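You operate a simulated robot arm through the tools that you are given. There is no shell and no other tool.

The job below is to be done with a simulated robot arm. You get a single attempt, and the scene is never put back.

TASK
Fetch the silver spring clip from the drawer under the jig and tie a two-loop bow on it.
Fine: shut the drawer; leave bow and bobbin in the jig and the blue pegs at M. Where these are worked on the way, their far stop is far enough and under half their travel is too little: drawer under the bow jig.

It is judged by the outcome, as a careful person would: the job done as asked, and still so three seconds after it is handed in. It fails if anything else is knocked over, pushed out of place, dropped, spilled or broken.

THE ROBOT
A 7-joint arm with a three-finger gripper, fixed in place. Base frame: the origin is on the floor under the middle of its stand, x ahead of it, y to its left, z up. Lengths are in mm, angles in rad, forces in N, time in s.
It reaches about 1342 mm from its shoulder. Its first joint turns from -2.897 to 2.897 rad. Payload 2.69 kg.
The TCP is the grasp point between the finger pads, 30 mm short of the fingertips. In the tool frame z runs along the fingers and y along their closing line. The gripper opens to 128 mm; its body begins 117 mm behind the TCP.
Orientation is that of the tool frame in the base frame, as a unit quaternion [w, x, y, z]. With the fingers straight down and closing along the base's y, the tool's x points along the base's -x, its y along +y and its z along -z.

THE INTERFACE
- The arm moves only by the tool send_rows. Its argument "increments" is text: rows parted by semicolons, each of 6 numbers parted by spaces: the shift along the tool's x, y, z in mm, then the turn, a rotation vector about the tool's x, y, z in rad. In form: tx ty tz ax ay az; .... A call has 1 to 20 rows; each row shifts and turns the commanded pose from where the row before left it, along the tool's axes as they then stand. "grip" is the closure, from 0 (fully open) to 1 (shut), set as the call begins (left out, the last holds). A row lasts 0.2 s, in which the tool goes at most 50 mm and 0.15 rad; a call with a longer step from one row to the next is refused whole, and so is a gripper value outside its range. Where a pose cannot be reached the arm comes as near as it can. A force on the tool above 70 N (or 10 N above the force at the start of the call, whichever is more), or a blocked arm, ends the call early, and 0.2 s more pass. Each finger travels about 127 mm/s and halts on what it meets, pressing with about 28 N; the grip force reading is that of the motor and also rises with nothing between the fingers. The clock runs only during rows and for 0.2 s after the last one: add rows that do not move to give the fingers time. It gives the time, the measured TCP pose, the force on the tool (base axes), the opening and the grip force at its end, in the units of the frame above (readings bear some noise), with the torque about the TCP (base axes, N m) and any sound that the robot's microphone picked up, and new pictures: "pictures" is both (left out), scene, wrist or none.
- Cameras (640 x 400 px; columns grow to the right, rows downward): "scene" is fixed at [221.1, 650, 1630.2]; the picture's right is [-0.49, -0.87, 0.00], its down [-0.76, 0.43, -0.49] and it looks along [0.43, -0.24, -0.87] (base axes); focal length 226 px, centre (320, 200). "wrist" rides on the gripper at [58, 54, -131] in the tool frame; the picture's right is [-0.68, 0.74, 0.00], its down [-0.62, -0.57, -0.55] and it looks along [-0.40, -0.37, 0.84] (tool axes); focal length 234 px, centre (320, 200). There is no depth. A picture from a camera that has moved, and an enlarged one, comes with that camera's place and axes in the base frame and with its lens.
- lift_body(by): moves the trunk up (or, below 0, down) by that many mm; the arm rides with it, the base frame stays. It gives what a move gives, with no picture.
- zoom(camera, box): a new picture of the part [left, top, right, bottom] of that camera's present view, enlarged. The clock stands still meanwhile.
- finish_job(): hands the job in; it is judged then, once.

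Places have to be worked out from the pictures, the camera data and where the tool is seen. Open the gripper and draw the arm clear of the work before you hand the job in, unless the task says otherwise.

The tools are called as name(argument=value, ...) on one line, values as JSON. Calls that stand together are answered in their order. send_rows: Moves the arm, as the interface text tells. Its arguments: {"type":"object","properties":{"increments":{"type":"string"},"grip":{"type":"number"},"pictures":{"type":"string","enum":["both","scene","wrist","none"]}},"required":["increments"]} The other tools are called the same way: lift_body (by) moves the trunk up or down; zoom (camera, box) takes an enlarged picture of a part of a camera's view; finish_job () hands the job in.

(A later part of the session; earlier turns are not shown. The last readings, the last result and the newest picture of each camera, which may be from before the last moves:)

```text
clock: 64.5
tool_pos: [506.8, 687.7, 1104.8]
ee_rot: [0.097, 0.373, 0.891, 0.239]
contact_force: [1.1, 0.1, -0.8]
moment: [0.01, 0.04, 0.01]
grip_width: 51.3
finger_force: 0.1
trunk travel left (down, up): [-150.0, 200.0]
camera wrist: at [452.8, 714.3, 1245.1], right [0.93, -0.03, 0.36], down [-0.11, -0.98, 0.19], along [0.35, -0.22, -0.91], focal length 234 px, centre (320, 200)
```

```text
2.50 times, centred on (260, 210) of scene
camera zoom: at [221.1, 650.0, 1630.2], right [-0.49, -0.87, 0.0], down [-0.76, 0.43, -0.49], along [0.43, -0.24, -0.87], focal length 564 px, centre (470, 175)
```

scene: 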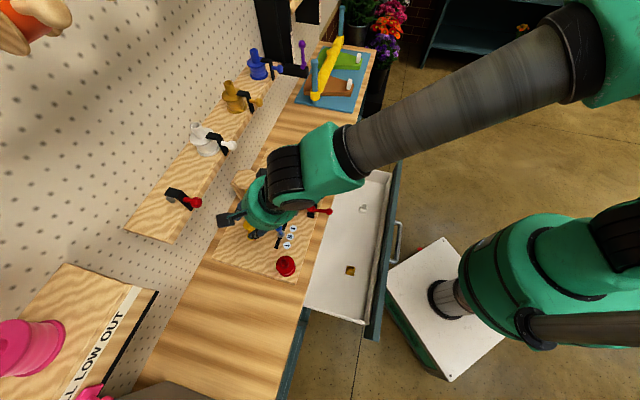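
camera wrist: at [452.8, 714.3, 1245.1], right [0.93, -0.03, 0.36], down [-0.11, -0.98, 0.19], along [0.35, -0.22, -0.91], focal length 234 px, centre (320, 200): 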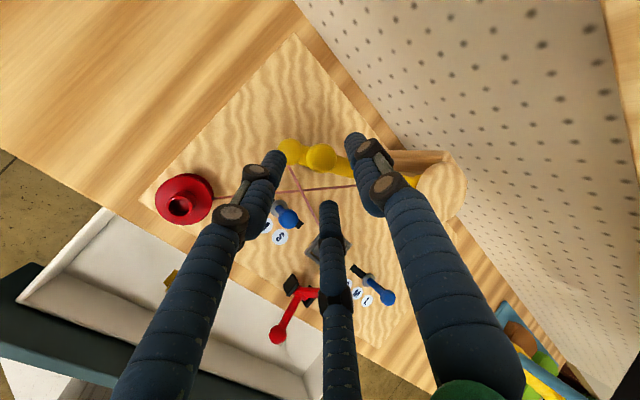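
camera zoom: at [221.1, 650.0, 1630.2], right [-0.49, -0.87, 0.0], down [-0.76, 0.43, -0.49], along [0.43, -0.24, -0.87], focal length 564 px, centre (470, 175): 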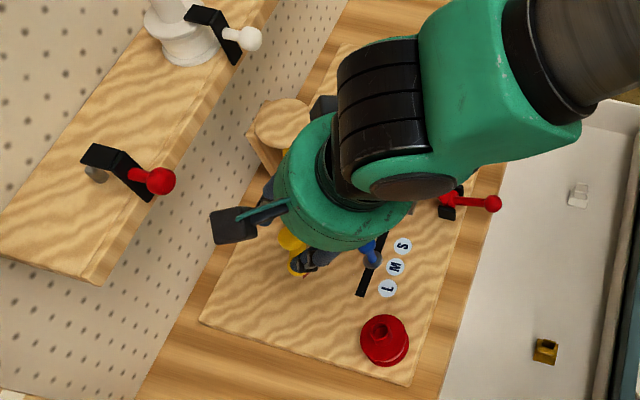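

The knob is directly on the finger axis, 58 mm ahead of the TCP. I advance 38 mm so the pads are around it.

send_rows(increments="-0.7 0.3 14 0 0 0; -0.7 0.3 14 0 0 0; 0 0 10 0 0 0; 0 0 0 0 0 0", pictures="both")

zoom(camera="wrist", box=[240, 60, 420, 220])

zoom(camera="scene", box=[180, 130, 340, 290])

```text
clock: 65.5
tool_pos: [521.3, 699.2, 1071.5]
ee_rot: [0.098, 0.371, 0.892, 0.238]
contact_force: [0.4, 0.4, 0.5]
moment: [0.02, -0.01, 0.02]
grip_width: 51.2
finger_force: 0.0
trunk travel left (down, up): [-150.0, 200.0]
camera wrist: at [467.6, 727.2, 1211.6], right [0.93, -0.03, 0.36], down [-0.11, -0.98, 0.19], along [0.35, -0.22, -0.91], focal length 234 px, centre (320, 200)
```

scene: 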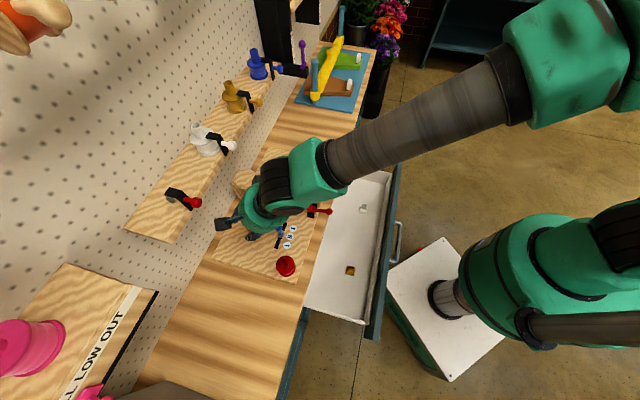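
wrist: 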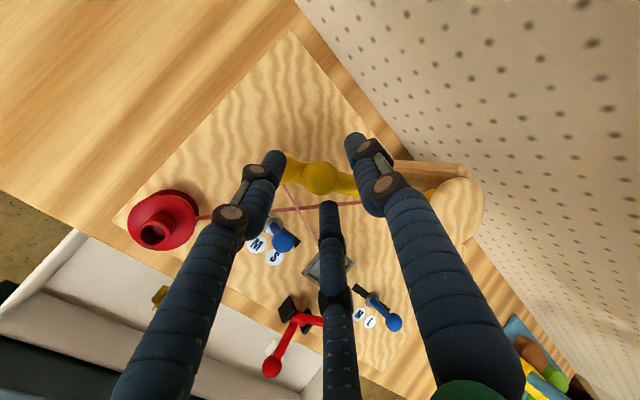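

```text
2.50 times, centred on (330, 140) of wrist
camera zoom: at [467.6, 727.2, 1211.6], right [0.93, -0.03, 0.36], down [-0.11, -0.98, 0.19], along [0.35, -0.22, -0.91], focal length 585 px, centre (295, 350)
```

zoom: 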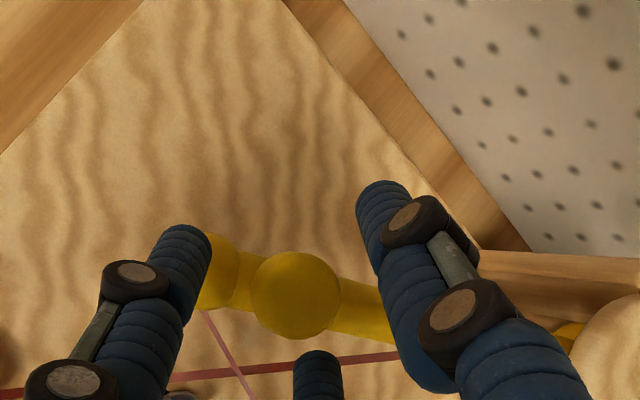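

```text
2.50 times, centred on (260, 210) of scene
camera zoom: at [221.1, 650.0, 1630.2], right [-0.49, -0.87, 0.0], down [-0.76, 0.43, -0.49], along [0.43, -0.24, -0.87], focal length 564 px, centre (470, 175)
```

zoom: 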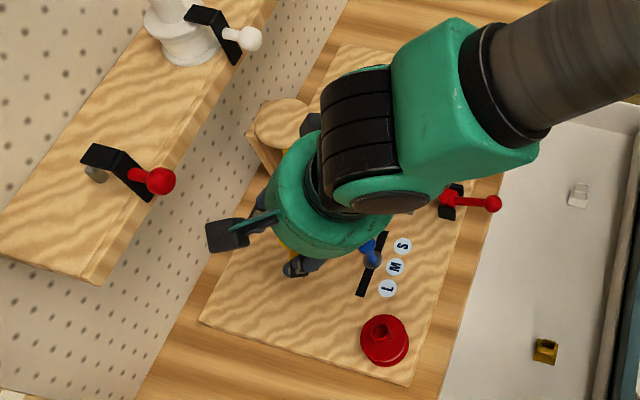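

The knob is between the fingers, about 20–25 mm ahead of the TCP. I go 4 mm further and close gently around it.

send_rows(increments="-1.5 -0.5 4 0 0 0; 0 0 0 0 0 0", pictures="none")

send_rows(increments="0 0 0 0 0 0; 0 0 0 0 0 0; 0 0 0 0 0 0", grip=0.8, pictures="wrist")

zoom(camera="wrist", box=[240, 60, 420, 220])

```text
clock: 66.1
tool_pos: [524.4, 699.1, 1067.9]
ee_rot: [0.098, 0.371, 0.892, 0.239]
contact_force: [0.1, 0.1, -0.6]
moment: [0.02, 0.0, 0.02]
grip_width: 51.3
finger_force: 0.1
trunk travel left (down, up): [-150.0, 200.0]
```

```text
clock: 66.9
tool_pos: [524.1, 698.6, 1066.8]
ee_rot: [0.097, 0.371, 0.892, 0.239]
contact_force: [2.4, -5.4, -1.3]
moment: [-0.16, 0.01, -0.07]
grip_width: 29.8
finger_force: 3.6
trunk travel left (down, up): [-150.0, 200.0]
camera wrist: at [470.1, 726.6, 1207.6], right [0.93, -0.03, 0.36], down [-0.11, -0.98, 0.19], along [0.35, -0.22, -0.91], focal length 234 px, centre (320, 200)
```

wrist: 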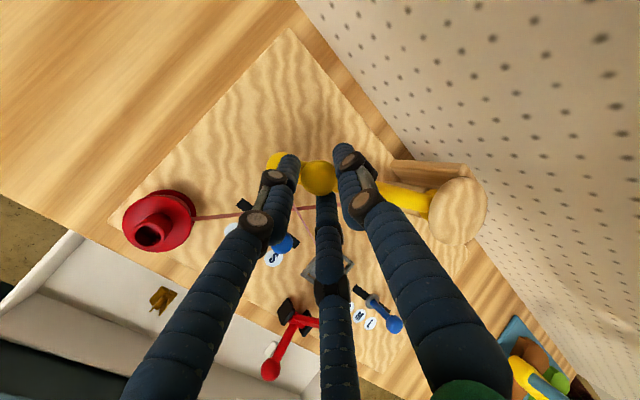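

```text
2.50 times, centred on (330, 140) of wrist
camera zoom: at [470.1, 726.6, 1207.6], right [0.93, -0.03, 0.36], down [-0.11, -0.98, 0.19], along [0.35, -0.22, -0.91], focal length 585 px, centre (295, 350)
```

zoom: 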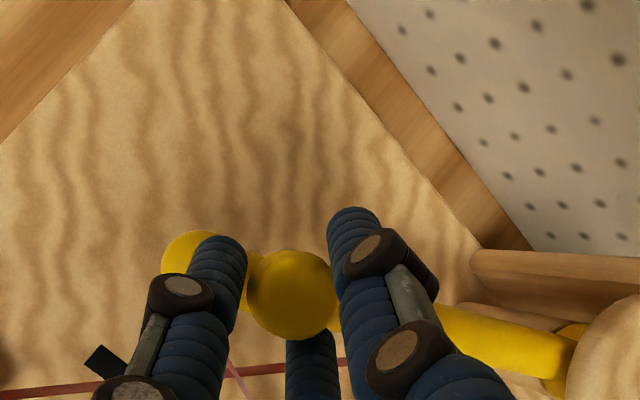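

The knob is caged (width 30 mm, light touch). The arm's axis is at about (a=-22, b=957), giving a knob radius of about 170 mm. I swing the first 15° along that arc and check the forces.

send_rows(increments="-7.5 -10.57 -6.1 0 0 0; -8.8 -10.31 -5.95 0 0 0; -9.8 -9.61 -5.55 0 0 0; 0 0 0 0 0 0", pictures="both")

zoom(camera="scene", box=[180, 130, 340, 290])

```text
clock: 67.9
tool_pos: [516.8, 654.5, 1067.8]
ee_rot: [0.098, 0.372, 0.891, 0.24]
contact_force: [-5.3, -0.4, 14.8]
moment: [-0.06, 0.39, -0.01]
grip_width: 28.4
finger_force: 44.6
trunk travel left (down, up): [-150.0, 200.0]
camera wrist: at [462.8, 683.4, 1208.4], right [0.93, -0.03, 0.37], down [-0.11, -0.98, 0.19], along [0.35, -0.22, -0.91], focal length 234 px, centre (320, 200)
```

scene: 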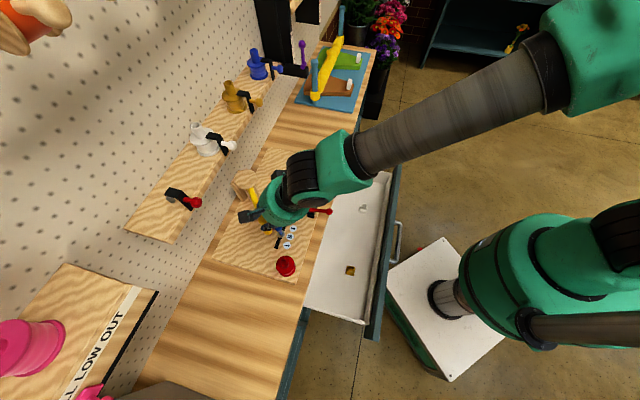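
wrist: 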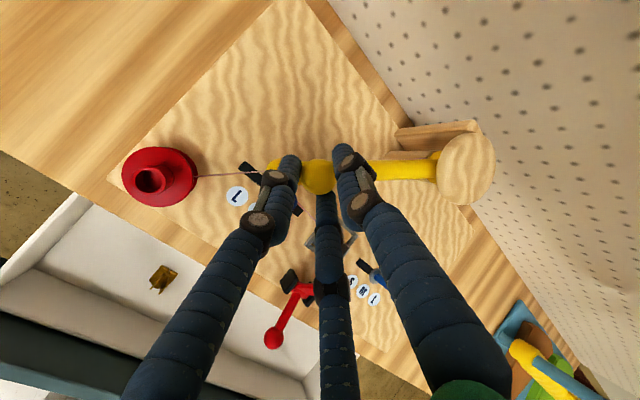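

```text
2.50 times, centred on (260, 210) of scene
camera zoom: at [221.1, 650.0, 1630.2], right [-0.49, -0.87, 0.0], down [-0.76, 0.43, -0.49], along [0.43, -0.24, -0.87], focal length 564 px, centre (470, 175)
```

zoom: 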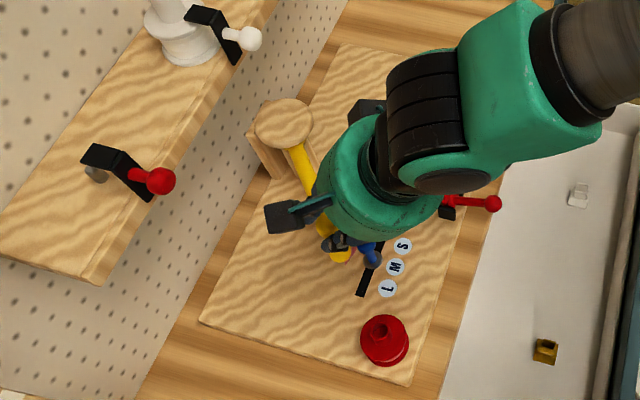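

The arm is following. I continue the arc in the same way, checking after each stretch.

send_rows(increments="-10.8 -8.83 -5.1 0 0 0; -11.6 -7.97 -4.6 0 0 0; -12.3 -7.1 -4.1 0 0 0; -13.1 -6.15 -3.55 0 0 0; 0 0 0 0 0 0", pictures="both")

zoom(camera="wrist", box=[160, 100, 520, 340])

zoom(camera="scene", box=[200, 130, 360, 290])

```text
clock: 69.1
tool_pos: [527.4, 597.2, 1066.5]
ee_rot: [0.098, 0.372, 0.892, 0.239]
contact_force: [4.8, 1.1, 4.3]
moment: [0.12, -0.38, -0.21]
grip_width: 28.5
finger_force: 44.7
trunk travel left (down, up): [-150.0, 200.0]
camera wrist: at [473.4, 624.0, 1206.6], right [0.93, -0.03, 0.36], down [-0.11, -0.98, 0.19], along [0.35, -0.22, -0.91], focal length 234 px, centre (320, 200)
```

scene: 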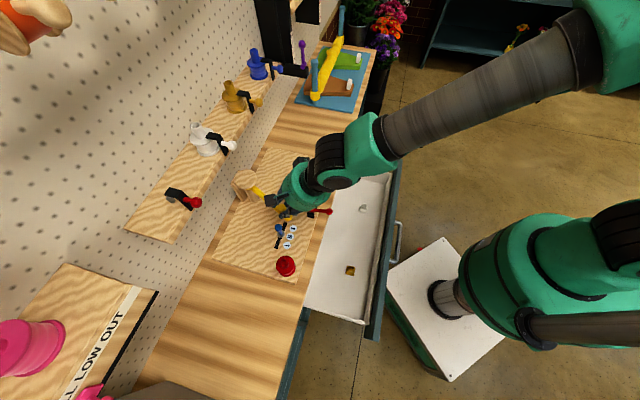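
wrist: 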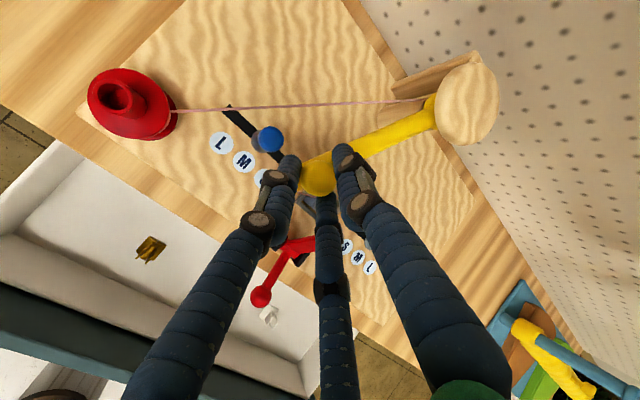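

```text
1.67 times, centred on (340, 220) of wrist
camera zoom: at [473.4, 624.0, 1206.6], right [0.93, -0.03, 0.36], down [-0.11, -0.98, 0.19], along [0.35, -0.22, -0.91], focal length 390 px, centre (287, 167)
```

zoom: 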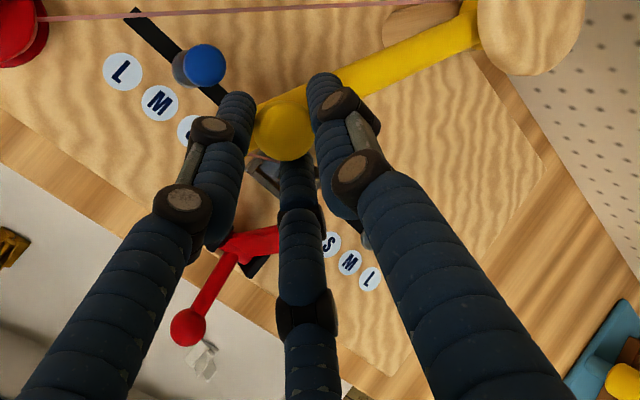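

```text
2.50 times, centred on (280, 210) of scene
camera zoom: at [221.1, 650.0, 1630.2], right [-0.49, -0.87, 0.0], down [-0.76, 0.43, -0.49], along [0.43, -0.24, -0.87], focal length 564 px, centre (420, 175)
```

zoom: 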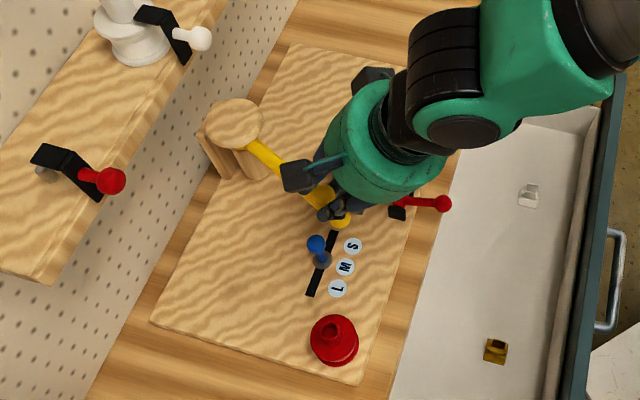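

The arm is at about -64°, forces are small. I carry on across the front toward the middle.

send_rows(increments="-13.6 -5.11 -2.95 0 0 0; -14 -4.07 -2.35 0 0 0; -14.5 -3.03 -1.75 0 0 0; -14.6 -1.91 -1.1 0 0 0; -17.8 -0.78 -0.45 0 0 0; 0 0 0 0 0 0", pictures="both")

zoom(camera="wrist", box=[160, 100, 520, 340])

zoom(camera="scene", box=[200, 130, 360, 290])

```text
clock: 70.5
tool_pos: [568.7, 532.2, 1067.6]
ee_rot: [0.098, 0.372, 0.892, 0.239]
contact_force: [20.2, 19.9, -5.8]
moment: [0.52, -0.61, -0.2]
grip_width: 27.7
finger_force: 44.8
trunk travel left (down, up): [-150.0, 200.0]
camera wrist: at [514.3, 560.2, 1206.9], right [0.93, -0.03, 0.37], down [-0.11, -0.98, 0.19], along [0.35, -0.22, -0.91], focal length 234 px, centre (320, 200)
```

scene: 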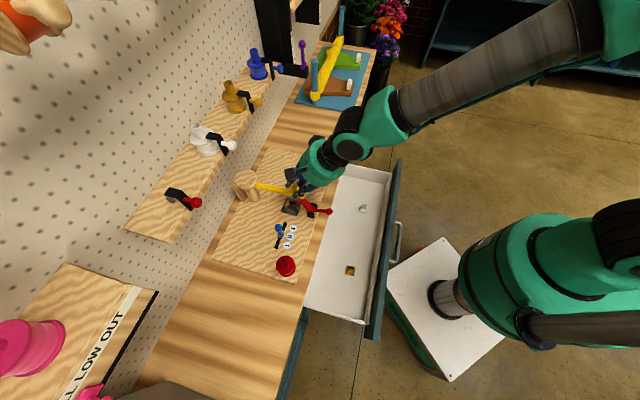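
wrist: 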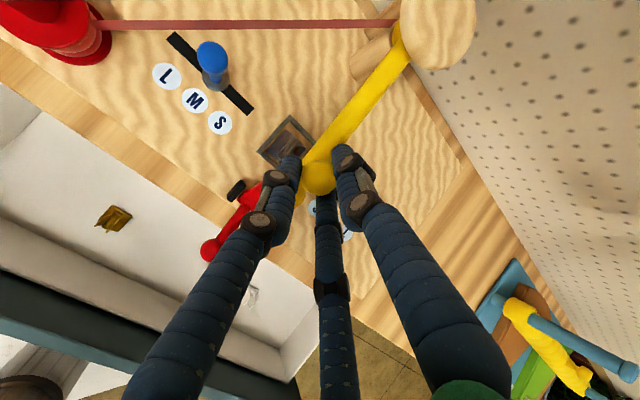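

```text
1.67 times, centred on (340, 220) of wrist
camera zoom: at [514.3, 560.2, 1206.9], right [0.93, -0.03, 0.37], down [-0.11, -0.98, 0.19], along [0.35, -0.22, -0.91], focal length 390 px, centre (287, 167)
```

zoom: 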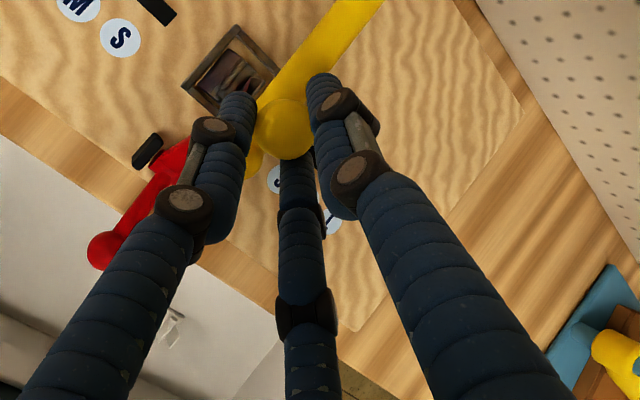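

```text
2.50 times, centred on (280, 210) of scene
camera zoom: at [221.1, 650.0, 1630.2], right [-0.49, -0.87, 0.0], down [-0.76, 0.43, -0.49], along [0.43, -0.24, -0.87], focal length 564 px, centre (420, 175)
```

zoom: 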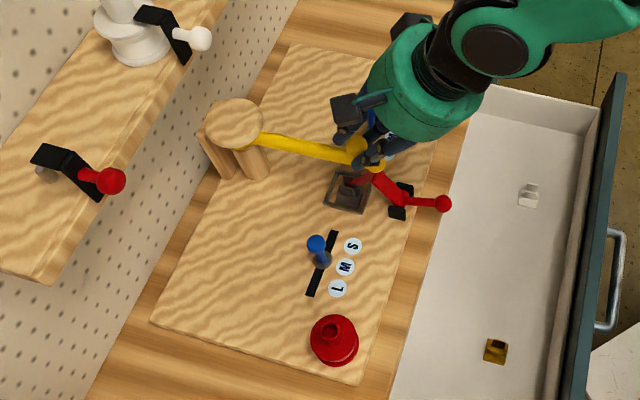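

I am just past the middle. A 28 N pull toward +b shows the true arc is a few mm tighter, with a refined axis at about (-15, 949) and r≈160. I continue with the corrected arc.

send_rows(increments="-15.3 3.12 1.8 0 0 0; -13.7 2.17 1.25 0 0 0; -13.4 3.2 1.85 0 0 0; -13.1 4.24 2.45 0 0 0; 0 0 0 0 0 0", pictures="both")

zoom(camera="wrist", box=[100, 80, 460, 320])

zoom(camera="scene", box=[200, 130, 360, 290])

```text
clock: 71.7
tool_pos: [617.4, 500.8, 1065.8]
ee_rot: [0.098, 0.372, 0.892, 0.239]
contact_force: [0.1, -7.1, 13.0]
moment: [-0.61, 0.44, -0.34]
grip_width: 28.4
finger_force: 44.9
trunk travel left (down, up): [-150.0, 200.0]
camera wrist: at [563.6, 529.3, 1206.9], right [0.93, -0.03, 0.36], down [-0.11, -0.98, 0.19], along [0.35, -0.22, -0.91], focal length 234 px, centre (320, 200)
```

scene: 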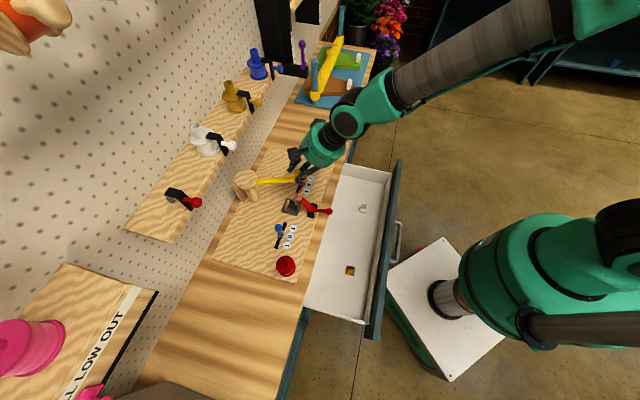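
wrist: 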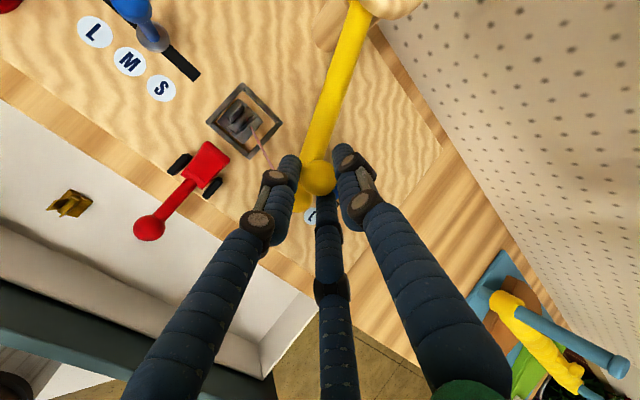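

```text
1.67 times, centred on (280, 200) of wrist
camera zoom: at [563.6, 529.3, 1206.9], right [0.93, -0.03, 0.36], down [-0.11, -0.98, 0.19], along [0.35, -0.22, -0.91], focal length 390 px, centre (387, 200)
```

zoom: 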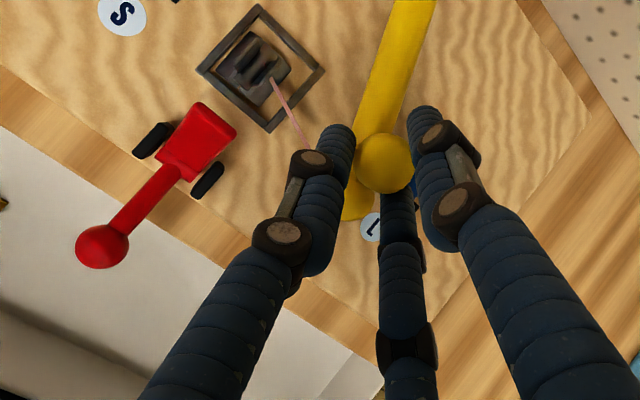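

```text
2.50 times, centred on (280, 210) of scene
camera zoom: at [221.1, 650.0, 1630.2], right [-0.49, -0.87, 0.0], down [-0.76, 0.43, -0.49], along [0.43, -0.24, -0.87], focal length 564 px, centre (420, 175)
```

zoom: 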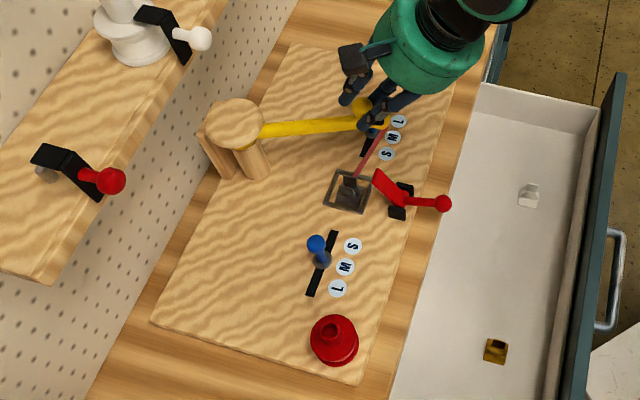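

No loop has formed on the left yet; the ribbon simply follows the tip. I continue to the right-hand end of the swing.

send_rows(increments="-12.6 5.2 3 0 0 0; -12 6.15 3.55 0 0 0; -11.4 7.01 4.05 0 0 0; -10.6 7.88 4.55 0 0 0; -9.8 8.57 4.95 0 0 0; 0 0 0 0 0 0", pictures="both")

zoom(camera="wrist", box=[100, 80, 460, 320])

zoom(camera="scene", box=[200, 130, 360, 290])

```text
clock: 73.1
tool_pos: [685.3, 490.3, 1065.3]
ee_rot: [0.098, 0.371, 0.892, 0.239]
contact_force: [0.2, 0.3, -2.2]
moment: [0.02, -0.01, -0.01]
grip_width: 30.4
finger_force: 3.7
trunk travel left (down, up): [-150.0, 200.0]
camera wrist: at [630.5, 519.1, 1206.5], right [0.93, -0.03, 0.36], down [-0.11, -0.98, 0.19], along [0.35, -0.22, -0.91], focal length 234 px, centre (320, 200)
```

scene: 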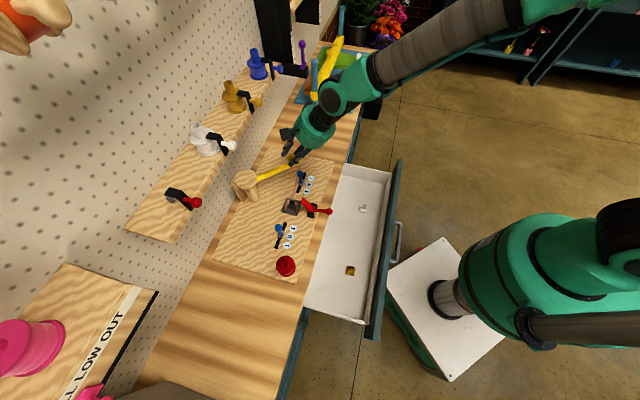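
wrist: 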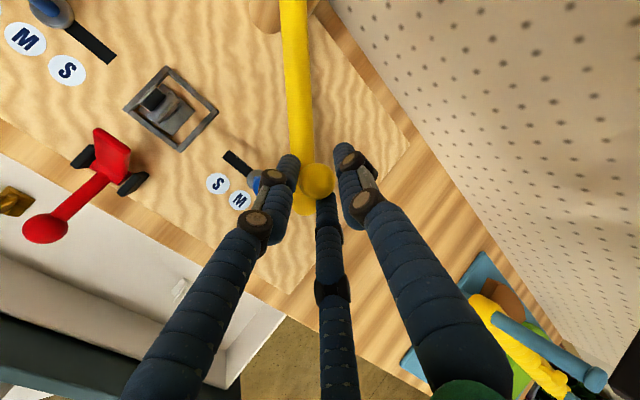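

```text
1.67 times, centred on (280, 200) of wrist
camera zoom: at [630.5, 519.1, 1206.5], right [0.93, -0.03, 0.36], down [-0.11, -0.98, 0.19], along [0.35, -0.22, -0.91], focal length 390 px, centre (387, 200)
```

zoom: 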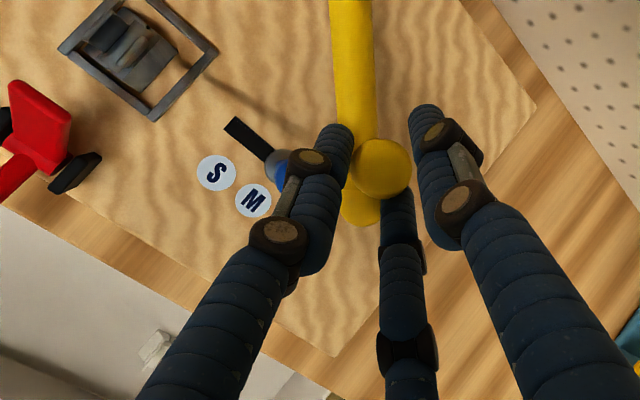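

```text
2.50 times, centred on (280, 210) of scene
camera zoom: at [221.1, 650.0, 1630.2], right [-0.49, -0.87, 0.0], down [-0.76, 0.43, -0.49], along [0.43, -0.24, -0.87], focal length 564 px, centre (420, 175)
```

zoom: 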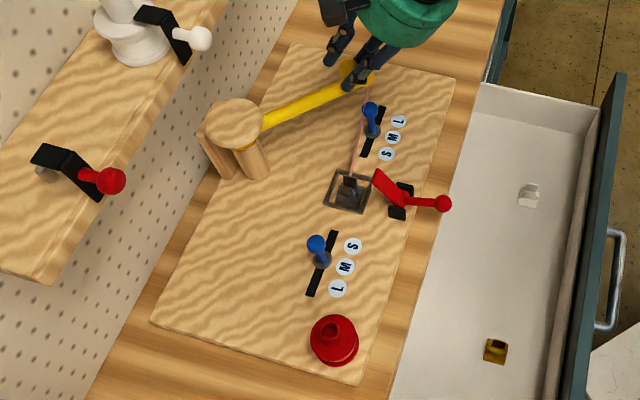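

The ribbon now runs just behind the right peg. I continue the swing toward the right-hand stop.

send_rows(increments="-8.9 9.35 5.4 0 0 0; -7.9 9.96 5.75 0 0 0; -5.6 8.4 4.85 0 0 0; 0 0 0 0 0 0", pictures="both")

zoom(camera="scene", box=[200, 130, 360, 290])

zoom(camera="wrist", box=[40, 60, 400, 300])

```text
clock: 74.1
tool_pos: [723.4, 496.5, 1065.9]
ee_rot: [0.097, 0.371, 0.892, 0.239]
contact_force: [2.5, -4.1, 0.4]
moment: [-0.12, -0.04, -0.05]
grip_width: 30.5
finger_force: 3.8
trunk travel left (down, up): [-150.0, 200.0]
camera wrist: at [668.8, 524.7, 1206.1], right [0.93, -0.03, 0.36], down [-0.11, -0.98, 0.19], along [0.35, -0.22, -0.91], focal length 234 px, centre (320, 200)
```

scene: 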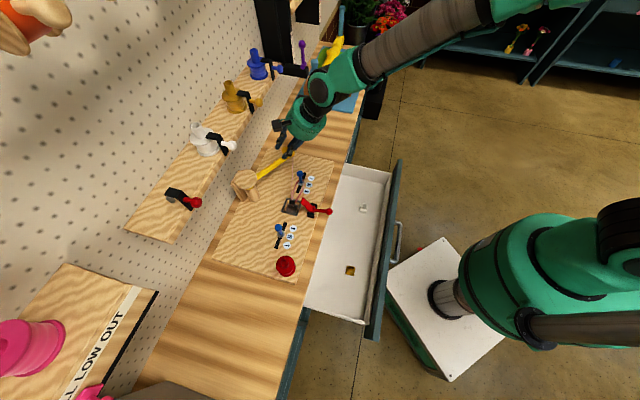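
wrist: 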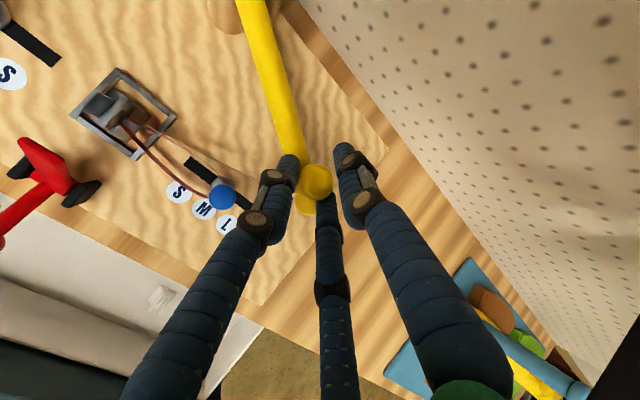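

```text
2.50 times, centred on (280, 210) of scene
camera zoom: at [221.1, 650.0, 1630.2], right [-0.49, -0.87, 0.0], down [-0.76, 0.43, -0.49], along [0.43, -0.24, -0.87], focal length 564 px, centre (420, 175)
```

zoom: 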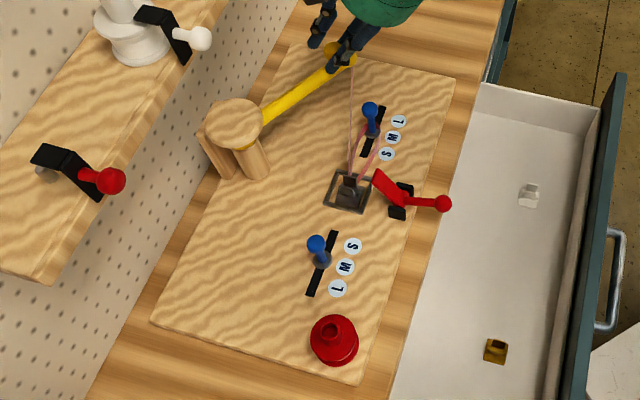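

```text
1.67 times, centred on (220, 180) of wrist
camera zoom: at [668.8, 524.7, 1206.1], right [0.93, -0.03, 0.36], down [-0.11, -0.98, 0.19], along [0.35, -0.22, -0.91], focal length 390 px, centre (487, 233)
```

zoom: 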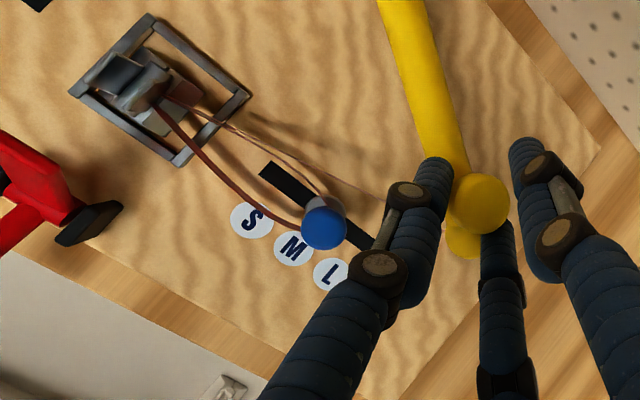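

A loop has formed around the right peg and is tied back to the clip: that is loop one. I now swing the arm back the same way to lay the second loop on the left peg.

send_rows(increments="5.6 -8.4 -4.85 0 0 0; 7.9 -9.96 -5.75 0 0 0; 8.9 -9.35 -5.4 0 0 0; 9.8 -8.57 -4.95 0 0 0; 10.6 -7.88 -4.55 0 0 0; 11.4 -7.01 -4.05 0 0 0; 12 -6.15 -3.55 0 0 0; 12.6 -5.2 -3 0 0 0; 0 0 0 0 0 0", pictures="both")

zoom(camera="scene", box=[200, 130, 360, 290])

```text
clock: 76.1
tool_pos: [615.6, 502.6, 1068.5]
ee_rot: [0.098, 0.373, 0.891, 0.239]
contact_force: [0.4, 0.2, 0.3]
moment: [-0.06, 0.03, -0.02]
grip_width: 30.5
finger_force: 3.7
trunk travel left (down, up): [-150.0, 200.0]
camera wrist: at [561.9, 531.0, 1208.0], right [0.93, -0.03, 0.37], down [-0.11, -0.98, 0.19], along [0.35, -0.22, -0.91], focal length 234 px, centre (320, 200)
```

scene: 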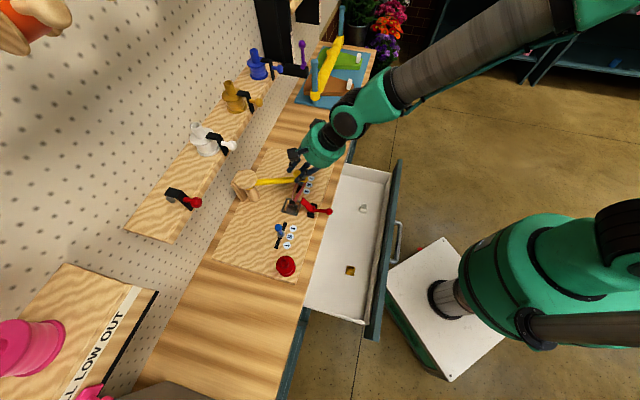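
wrist: 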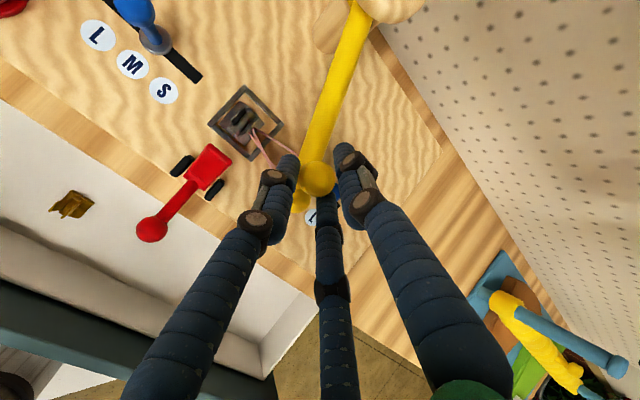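

```text
2.50 times, centred on (280, 210) of scene
camera zoom: at [221.1, 650.0, 1630.2], right [-0.49, -0.87, 0.0], down [-0.76, 0.43, -0.49], along [0.43, -0.24, -0.87], focal length 564 px, centre (420, 175)
```

zoom: 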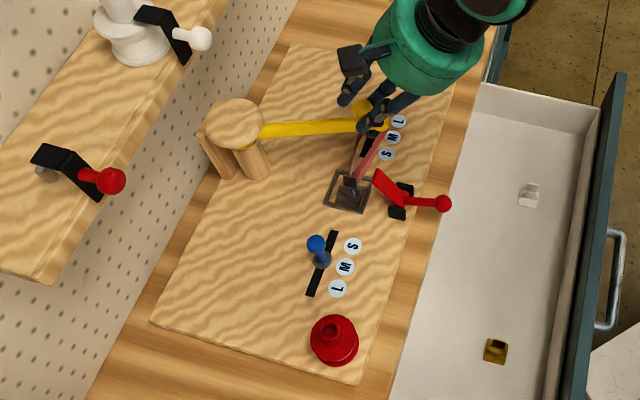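

The right loop stays in place and forces are nearly zero with this arc. I continue across the front to the left.

send_rows(increments="13.1 -4.24 -2.45 0 0 0; 13.4 -3.2 -1.85 0 0 0; 13.7 -2.17 -1.25 0 0 0; 13.9 -1.21 -0.7 0 0 0; 14 -0.09 -0.05 0 0 0; 13.9 0.95 0.55 0 0 0; 13.8 1.99 1.15 0 0 0; 13.5 3.03 1.75 0 0 0; 0 0 0 0 0 0", pictures="both")

zoom(camera="scene", box=[200, 130, 360, 290])

```text
clock: 78.1
tool_pos: [536.1, 577.7, 1065.6]
ee_rot: [0.097, 0.372, 0.892, 0.238]
contact_force: [-2.2, -0.3, -0.1]
moment: [0.06, 0.0, 0.07]
grip_width: 29.0
finger_force: 45.3
trunk travel left (down, up): [-150.0, 200.0]
camera wrist: at [481.4, 605.0, 1206.6], right [0.93, -0.03, 0.36], down [-0.11, -0.98, 0.19], along [0.35, -0.22, -0.91], focal length 234 px, centre (320, 200)
```

scene: 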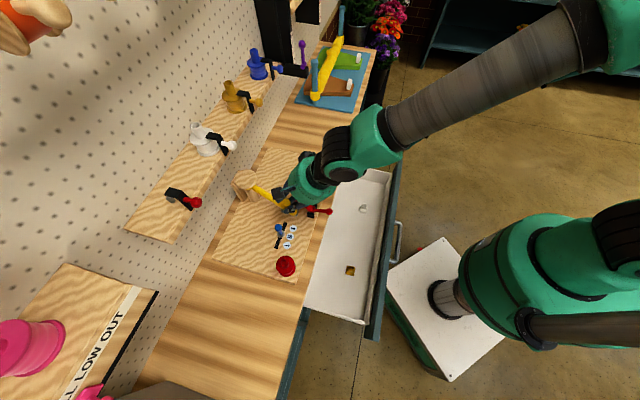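
wrist: 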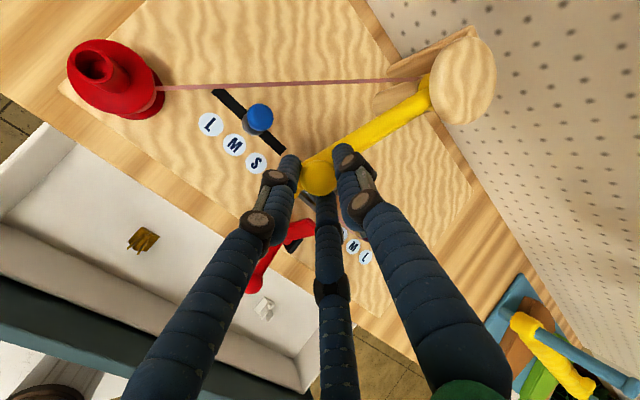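

```text
2.50 times, centred on (280, 210) of scene
camera zoom: at [221.1, 650.0, 1630.2], right [-0.49, -0.87, 0.0], down [-0.76, 0.43, -0.49], along [0.43, -0.24, -0.87], focal length 564 px, centre (420, 175)
```

zoom: 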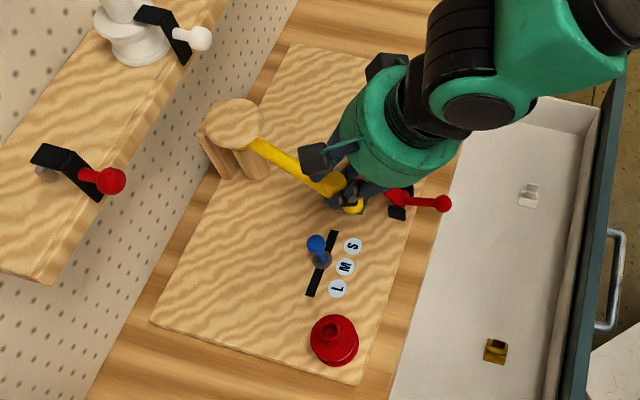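

send_rows(increments="13.1 4.07 2.35 0 0 0; 12.7 4.94 2.85 0 0 0; 12.2 5.98 3.45 0 0 0; 11.5 6.84 3.95 0 0 0; 10.8 7.71 4.45 0 0 0; 9.9 8.49 4.9 0 0 0; 0 0 0 0 0 0", pictures="both")

zoom(camera="scene", box=[200, 130, 360, 290])

```text
clock: 79.7
tool_pos: [517.9, 657.7, 1066.2]
ee_rot: [0.097, 0.372, 0.892, 0.238]
contact_force: [17.5, -1.1, -9.5]
moment: [-0.35, -0.43, -0.21]
grip_width: 28.3
finger_force: 45.0
trunk travel left (down, up): [-150.0, 200.0]
camera wrist: at [463.5, 685.4, 1207.2], right [0.93, -0.03, 0.36], down [-0.11, -0.98, 0.19], along [0.35, -0.22, -0.91], focal length 234 px, centre (320, 200)
```

scene: 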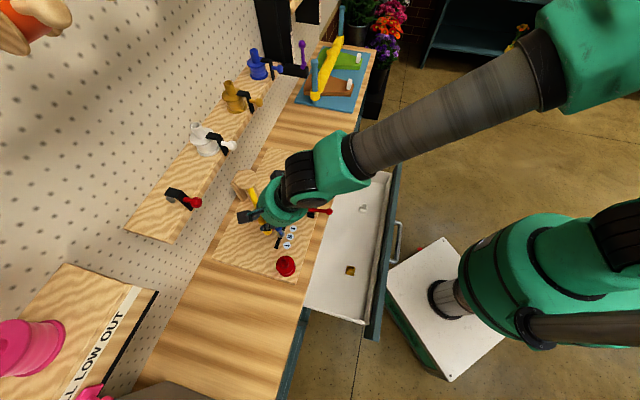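
wrist: 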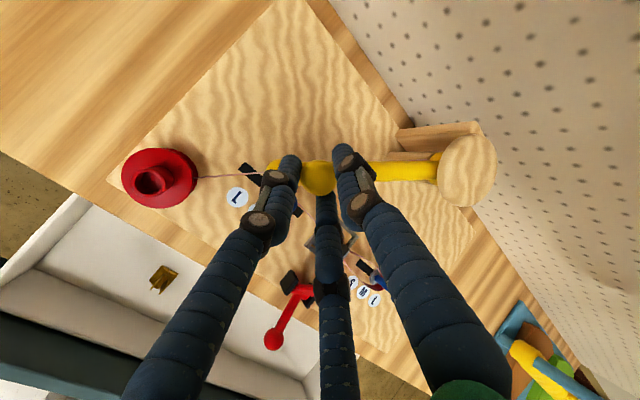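

```text
2.50 times, centred on (280, 210) of scene
camera zoom: at [221.1, 650.0, 1630.2], right [-0.49, -0.87, 0.0], down [-0.76, 0.43, -0.49], along [0.43, -0.24, -0.87], focal length 564 px, centre (420, 175)
```

zoom: 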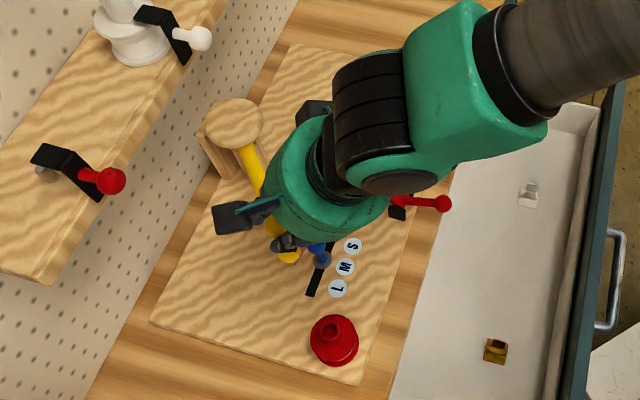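

Forces remain modest. I finish the swing to the left-hand end, where the arm started.

send_rows(increments="9.1 9.18 5.3 0 0 0; 8.1 9.87 5.7 0 0 0; 7.1 10.39 6 0 0 0; 0 0 0 0 0 0", pictures="both")

zoom(camera="scene", box=[200, 130, 360, 290])

zoom(camera="wrist", box=[220, 100, 460, 340])

```text
clock: 80.7
tool_pos: [525.0, 697.9, 1067.0]
ee_rot: [0.098, 0.372, 0.892, 0.239]
contact_force: [-1.8, -2.1, 0.5]
moment: [-0.03, 0.11, 0.01]
grip_width: 29.8
finger_force: 3.1
trunk travel left (down, up): [-150.0, 200.0]
camera wrist: at [470.0, 726.0, 1208.3], right [0.93, -0.03, 0.36], down [-0.11, -0.98, 0.19], along [0.35, -0.22, -0.91], focal length 234 px, centre (320, 200)
```

scene: 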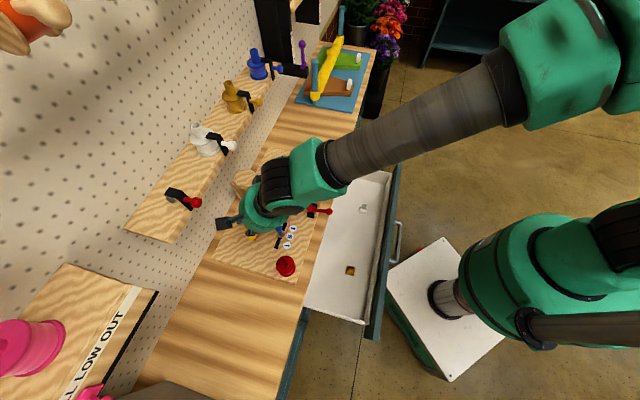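
wrist: 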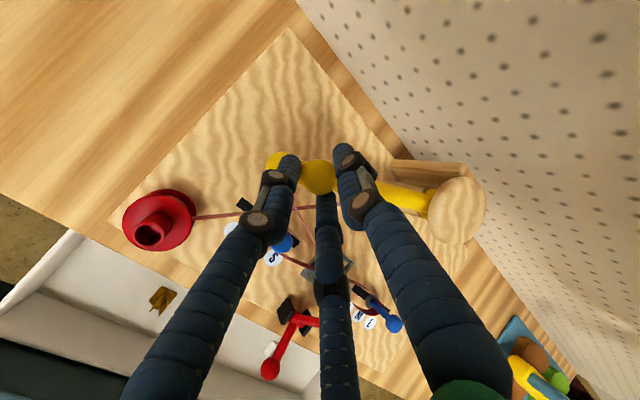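

```text
2.50 times, centred on (280, 210) of scene
camera zoom: at [221.1, 650.0, 1630.2], right [-0.49, -0.87, 0.0], down [-0.76, 0.43, -0.49], along [0.43, -0.24, -0.87], focal length 564 px, centre (420, 175)
```

zoom: 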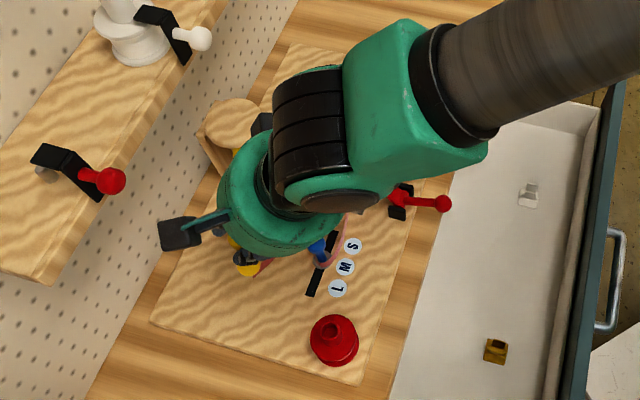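

```text
1.67 times, centred on (340, 220) of wrist
camera zoom: at [470.0, 726.0, 1208.3], right [0.93, -0.03, 0.36], down [-0.11, -0.98, 0.19], along [0.35, -0.22, -0.91], focal length 390 px, centre (287, 167)
```

zoom: 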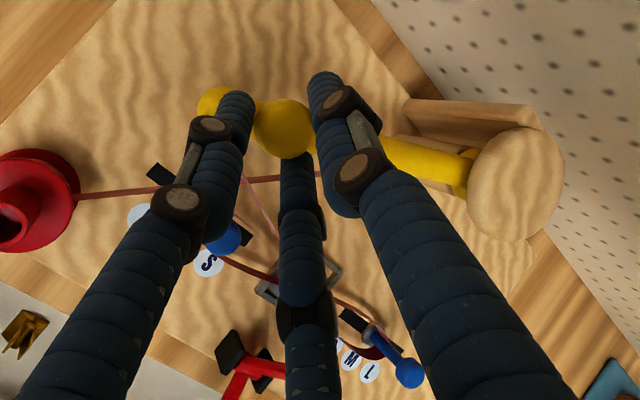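

It looks as though the second loop is on the left peg. I open the fingers, back straight off the knob, and look.

send_rows(increments="0 0 0 0 0 0; 0 0 0 0 0 0; 0 0 -15 0 0 0; 0 0 -25 0 0 0; 0 0 -30 0 0 0; 0 -15 -20 0 0 0; 0 -20 -15 0 0 0; 0 0 0 0 0 0", grip=0.6, pictures="both")

zoom(camera="scene", box=[200, 130, 360, 290])

zoom(camera="wrist", box=[160, 100, 480, 320])

```text
clock: 82.5
tool_pos: [464.8, 639.8, 1141.3]
ee_rot: [0.098, 0.372, 0.892, 0.239]
contact_force: [-0.9, -0.6, 0.1]
moment: [0.05, -0.03, 0.02]
grip_width: 51.2
finger_force: 0.0
trunk travel left (down, up): [-150.0, 200.0]
camera wrist: at [410.2, 667.5, 1281.7], right [0.93, -0.03, 0.37], down [-0.11, -0.98, 0.19], along [0.35, -0.22, -0.91], focal length 234 px, centre (320, 200)
```

scene: 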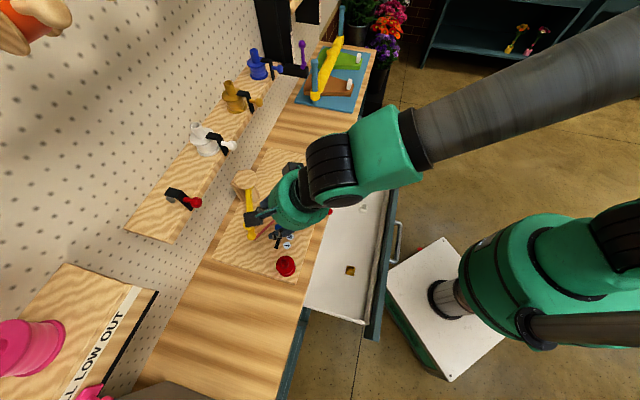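
wrist: 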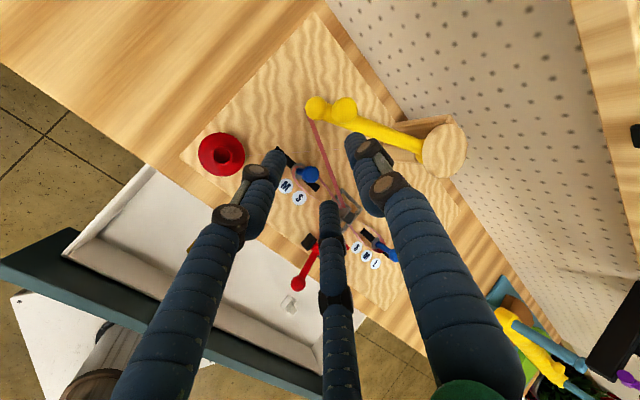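

```text
2.50 times, centred on (280, 210) of scene
camera zoom: at [221.1, 650.0, 1630.2], right [-0.49, -0.87, 0.0], down [-0.76, 0.43, -0.49], along [0.43, -0.24, -0.87], focal length 564 px, centre (420, 175)
```

zoom: 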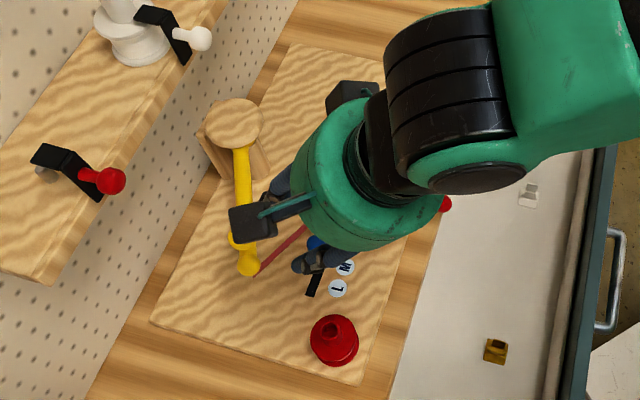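

```text
1.82 times, centred on (320, 210) of wrist
camera zoom: at [410.2, 667.5, 1281.7], right [0.93, -0.03, 0.37], down [-0.11, -0.98, 0.19], along [0.35, -0.22, -0.91], focal length 426 px, centre (320, 182)
```

zoom: 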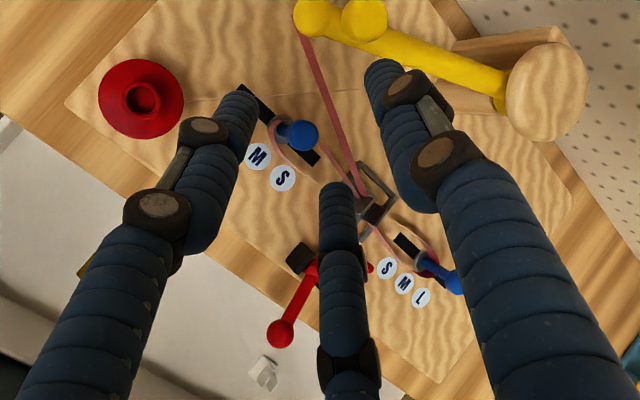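

Both loops are in place, one around each blue peg. Next is the red clamp lever that should press the clip shut. I return the tool to vertical and move in front of the lever to study it.

send_rows(increments="0 0 0 0.1309 0 0; 0 0 0 0.1309 0 0; 0 0 0 0.1309 0 0; 0 0 0 0.1309 0 0; -28.4 -32.2 0 0 0 0; -28.4 -32.2 0 0 0 0; -28.4 -32.2 0 0 0 0; -28.4 -32.2 0 0 0 0; -28.4 -32.2 0 0 0 0; 0 0 25 0 0 0; 0 0 25 0 0 0; 0 0 0 0 0 0", grip=1, pictures="both")

zoom(camera="wrist", box=[320, 0, 560, 160])

zoom(camera="scene", box=[230, 150, 350, 270])

```text
clock: 85.1
tool_pos: [450.8, 427.0, 1092.1]
ee_rot: [-0.002, 0.383, 0.924, -0.001]
contact_force: [-0.8, 0.0, 0.4]
moment: [-0.08, 0.01, -0.02]
grip_width: 2.1
finger_force: 27.7
trunk travel left (down, up): [-150.0, 200.0]
camera wrist: at [449.7, 506.0, 1221.9], right [1.0, 0.04, 0.0], down [0.04, -0.84, 0.55], along [0.02, -0.55, -0.84], focal length 234 px, centre (320, 200)
```

scene: 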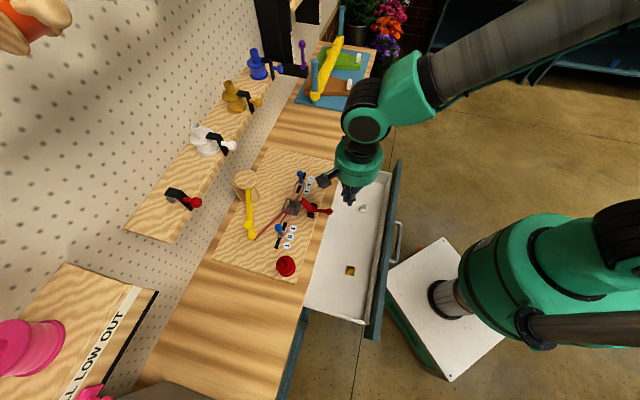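
wrist: 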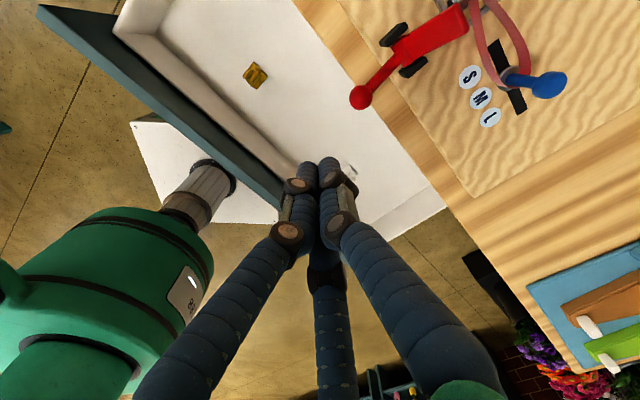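

```text
2.50 times, centred on (440, 80) of wrist
camera zoom: at [449.7, 506.0, 1221.9], right [1.0, 0.04, 0.0], down [0.04, -0.84, 0.55], along [0.02, -0.55, -0.84], focal length 585 px, centre (20, 500)
```

zoom: 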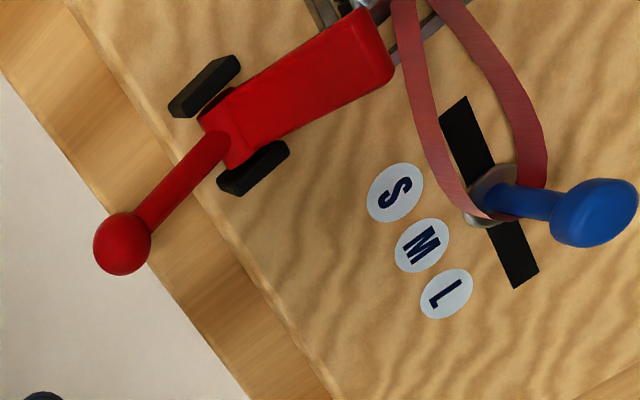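

```text
3.33 times, centred on (290, 210) of scene
camera zoom: at [221.1, 650.0, 1630.2], right [-0.49, -0.87, 0.0], down [-0.76, 0.43, -0.49], along [0.43, -0.24, -0.87], focal length 753 px, centre (420, 167)
```

zoom: 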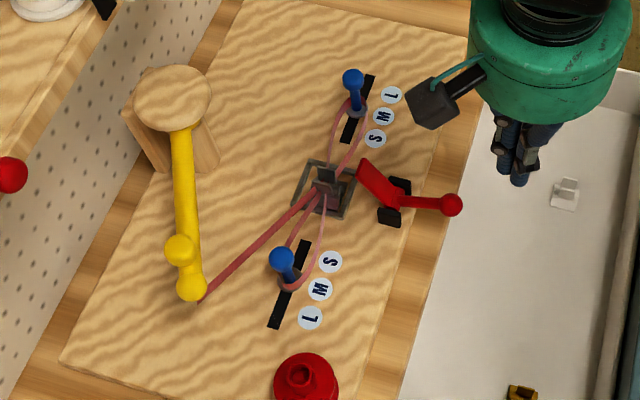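

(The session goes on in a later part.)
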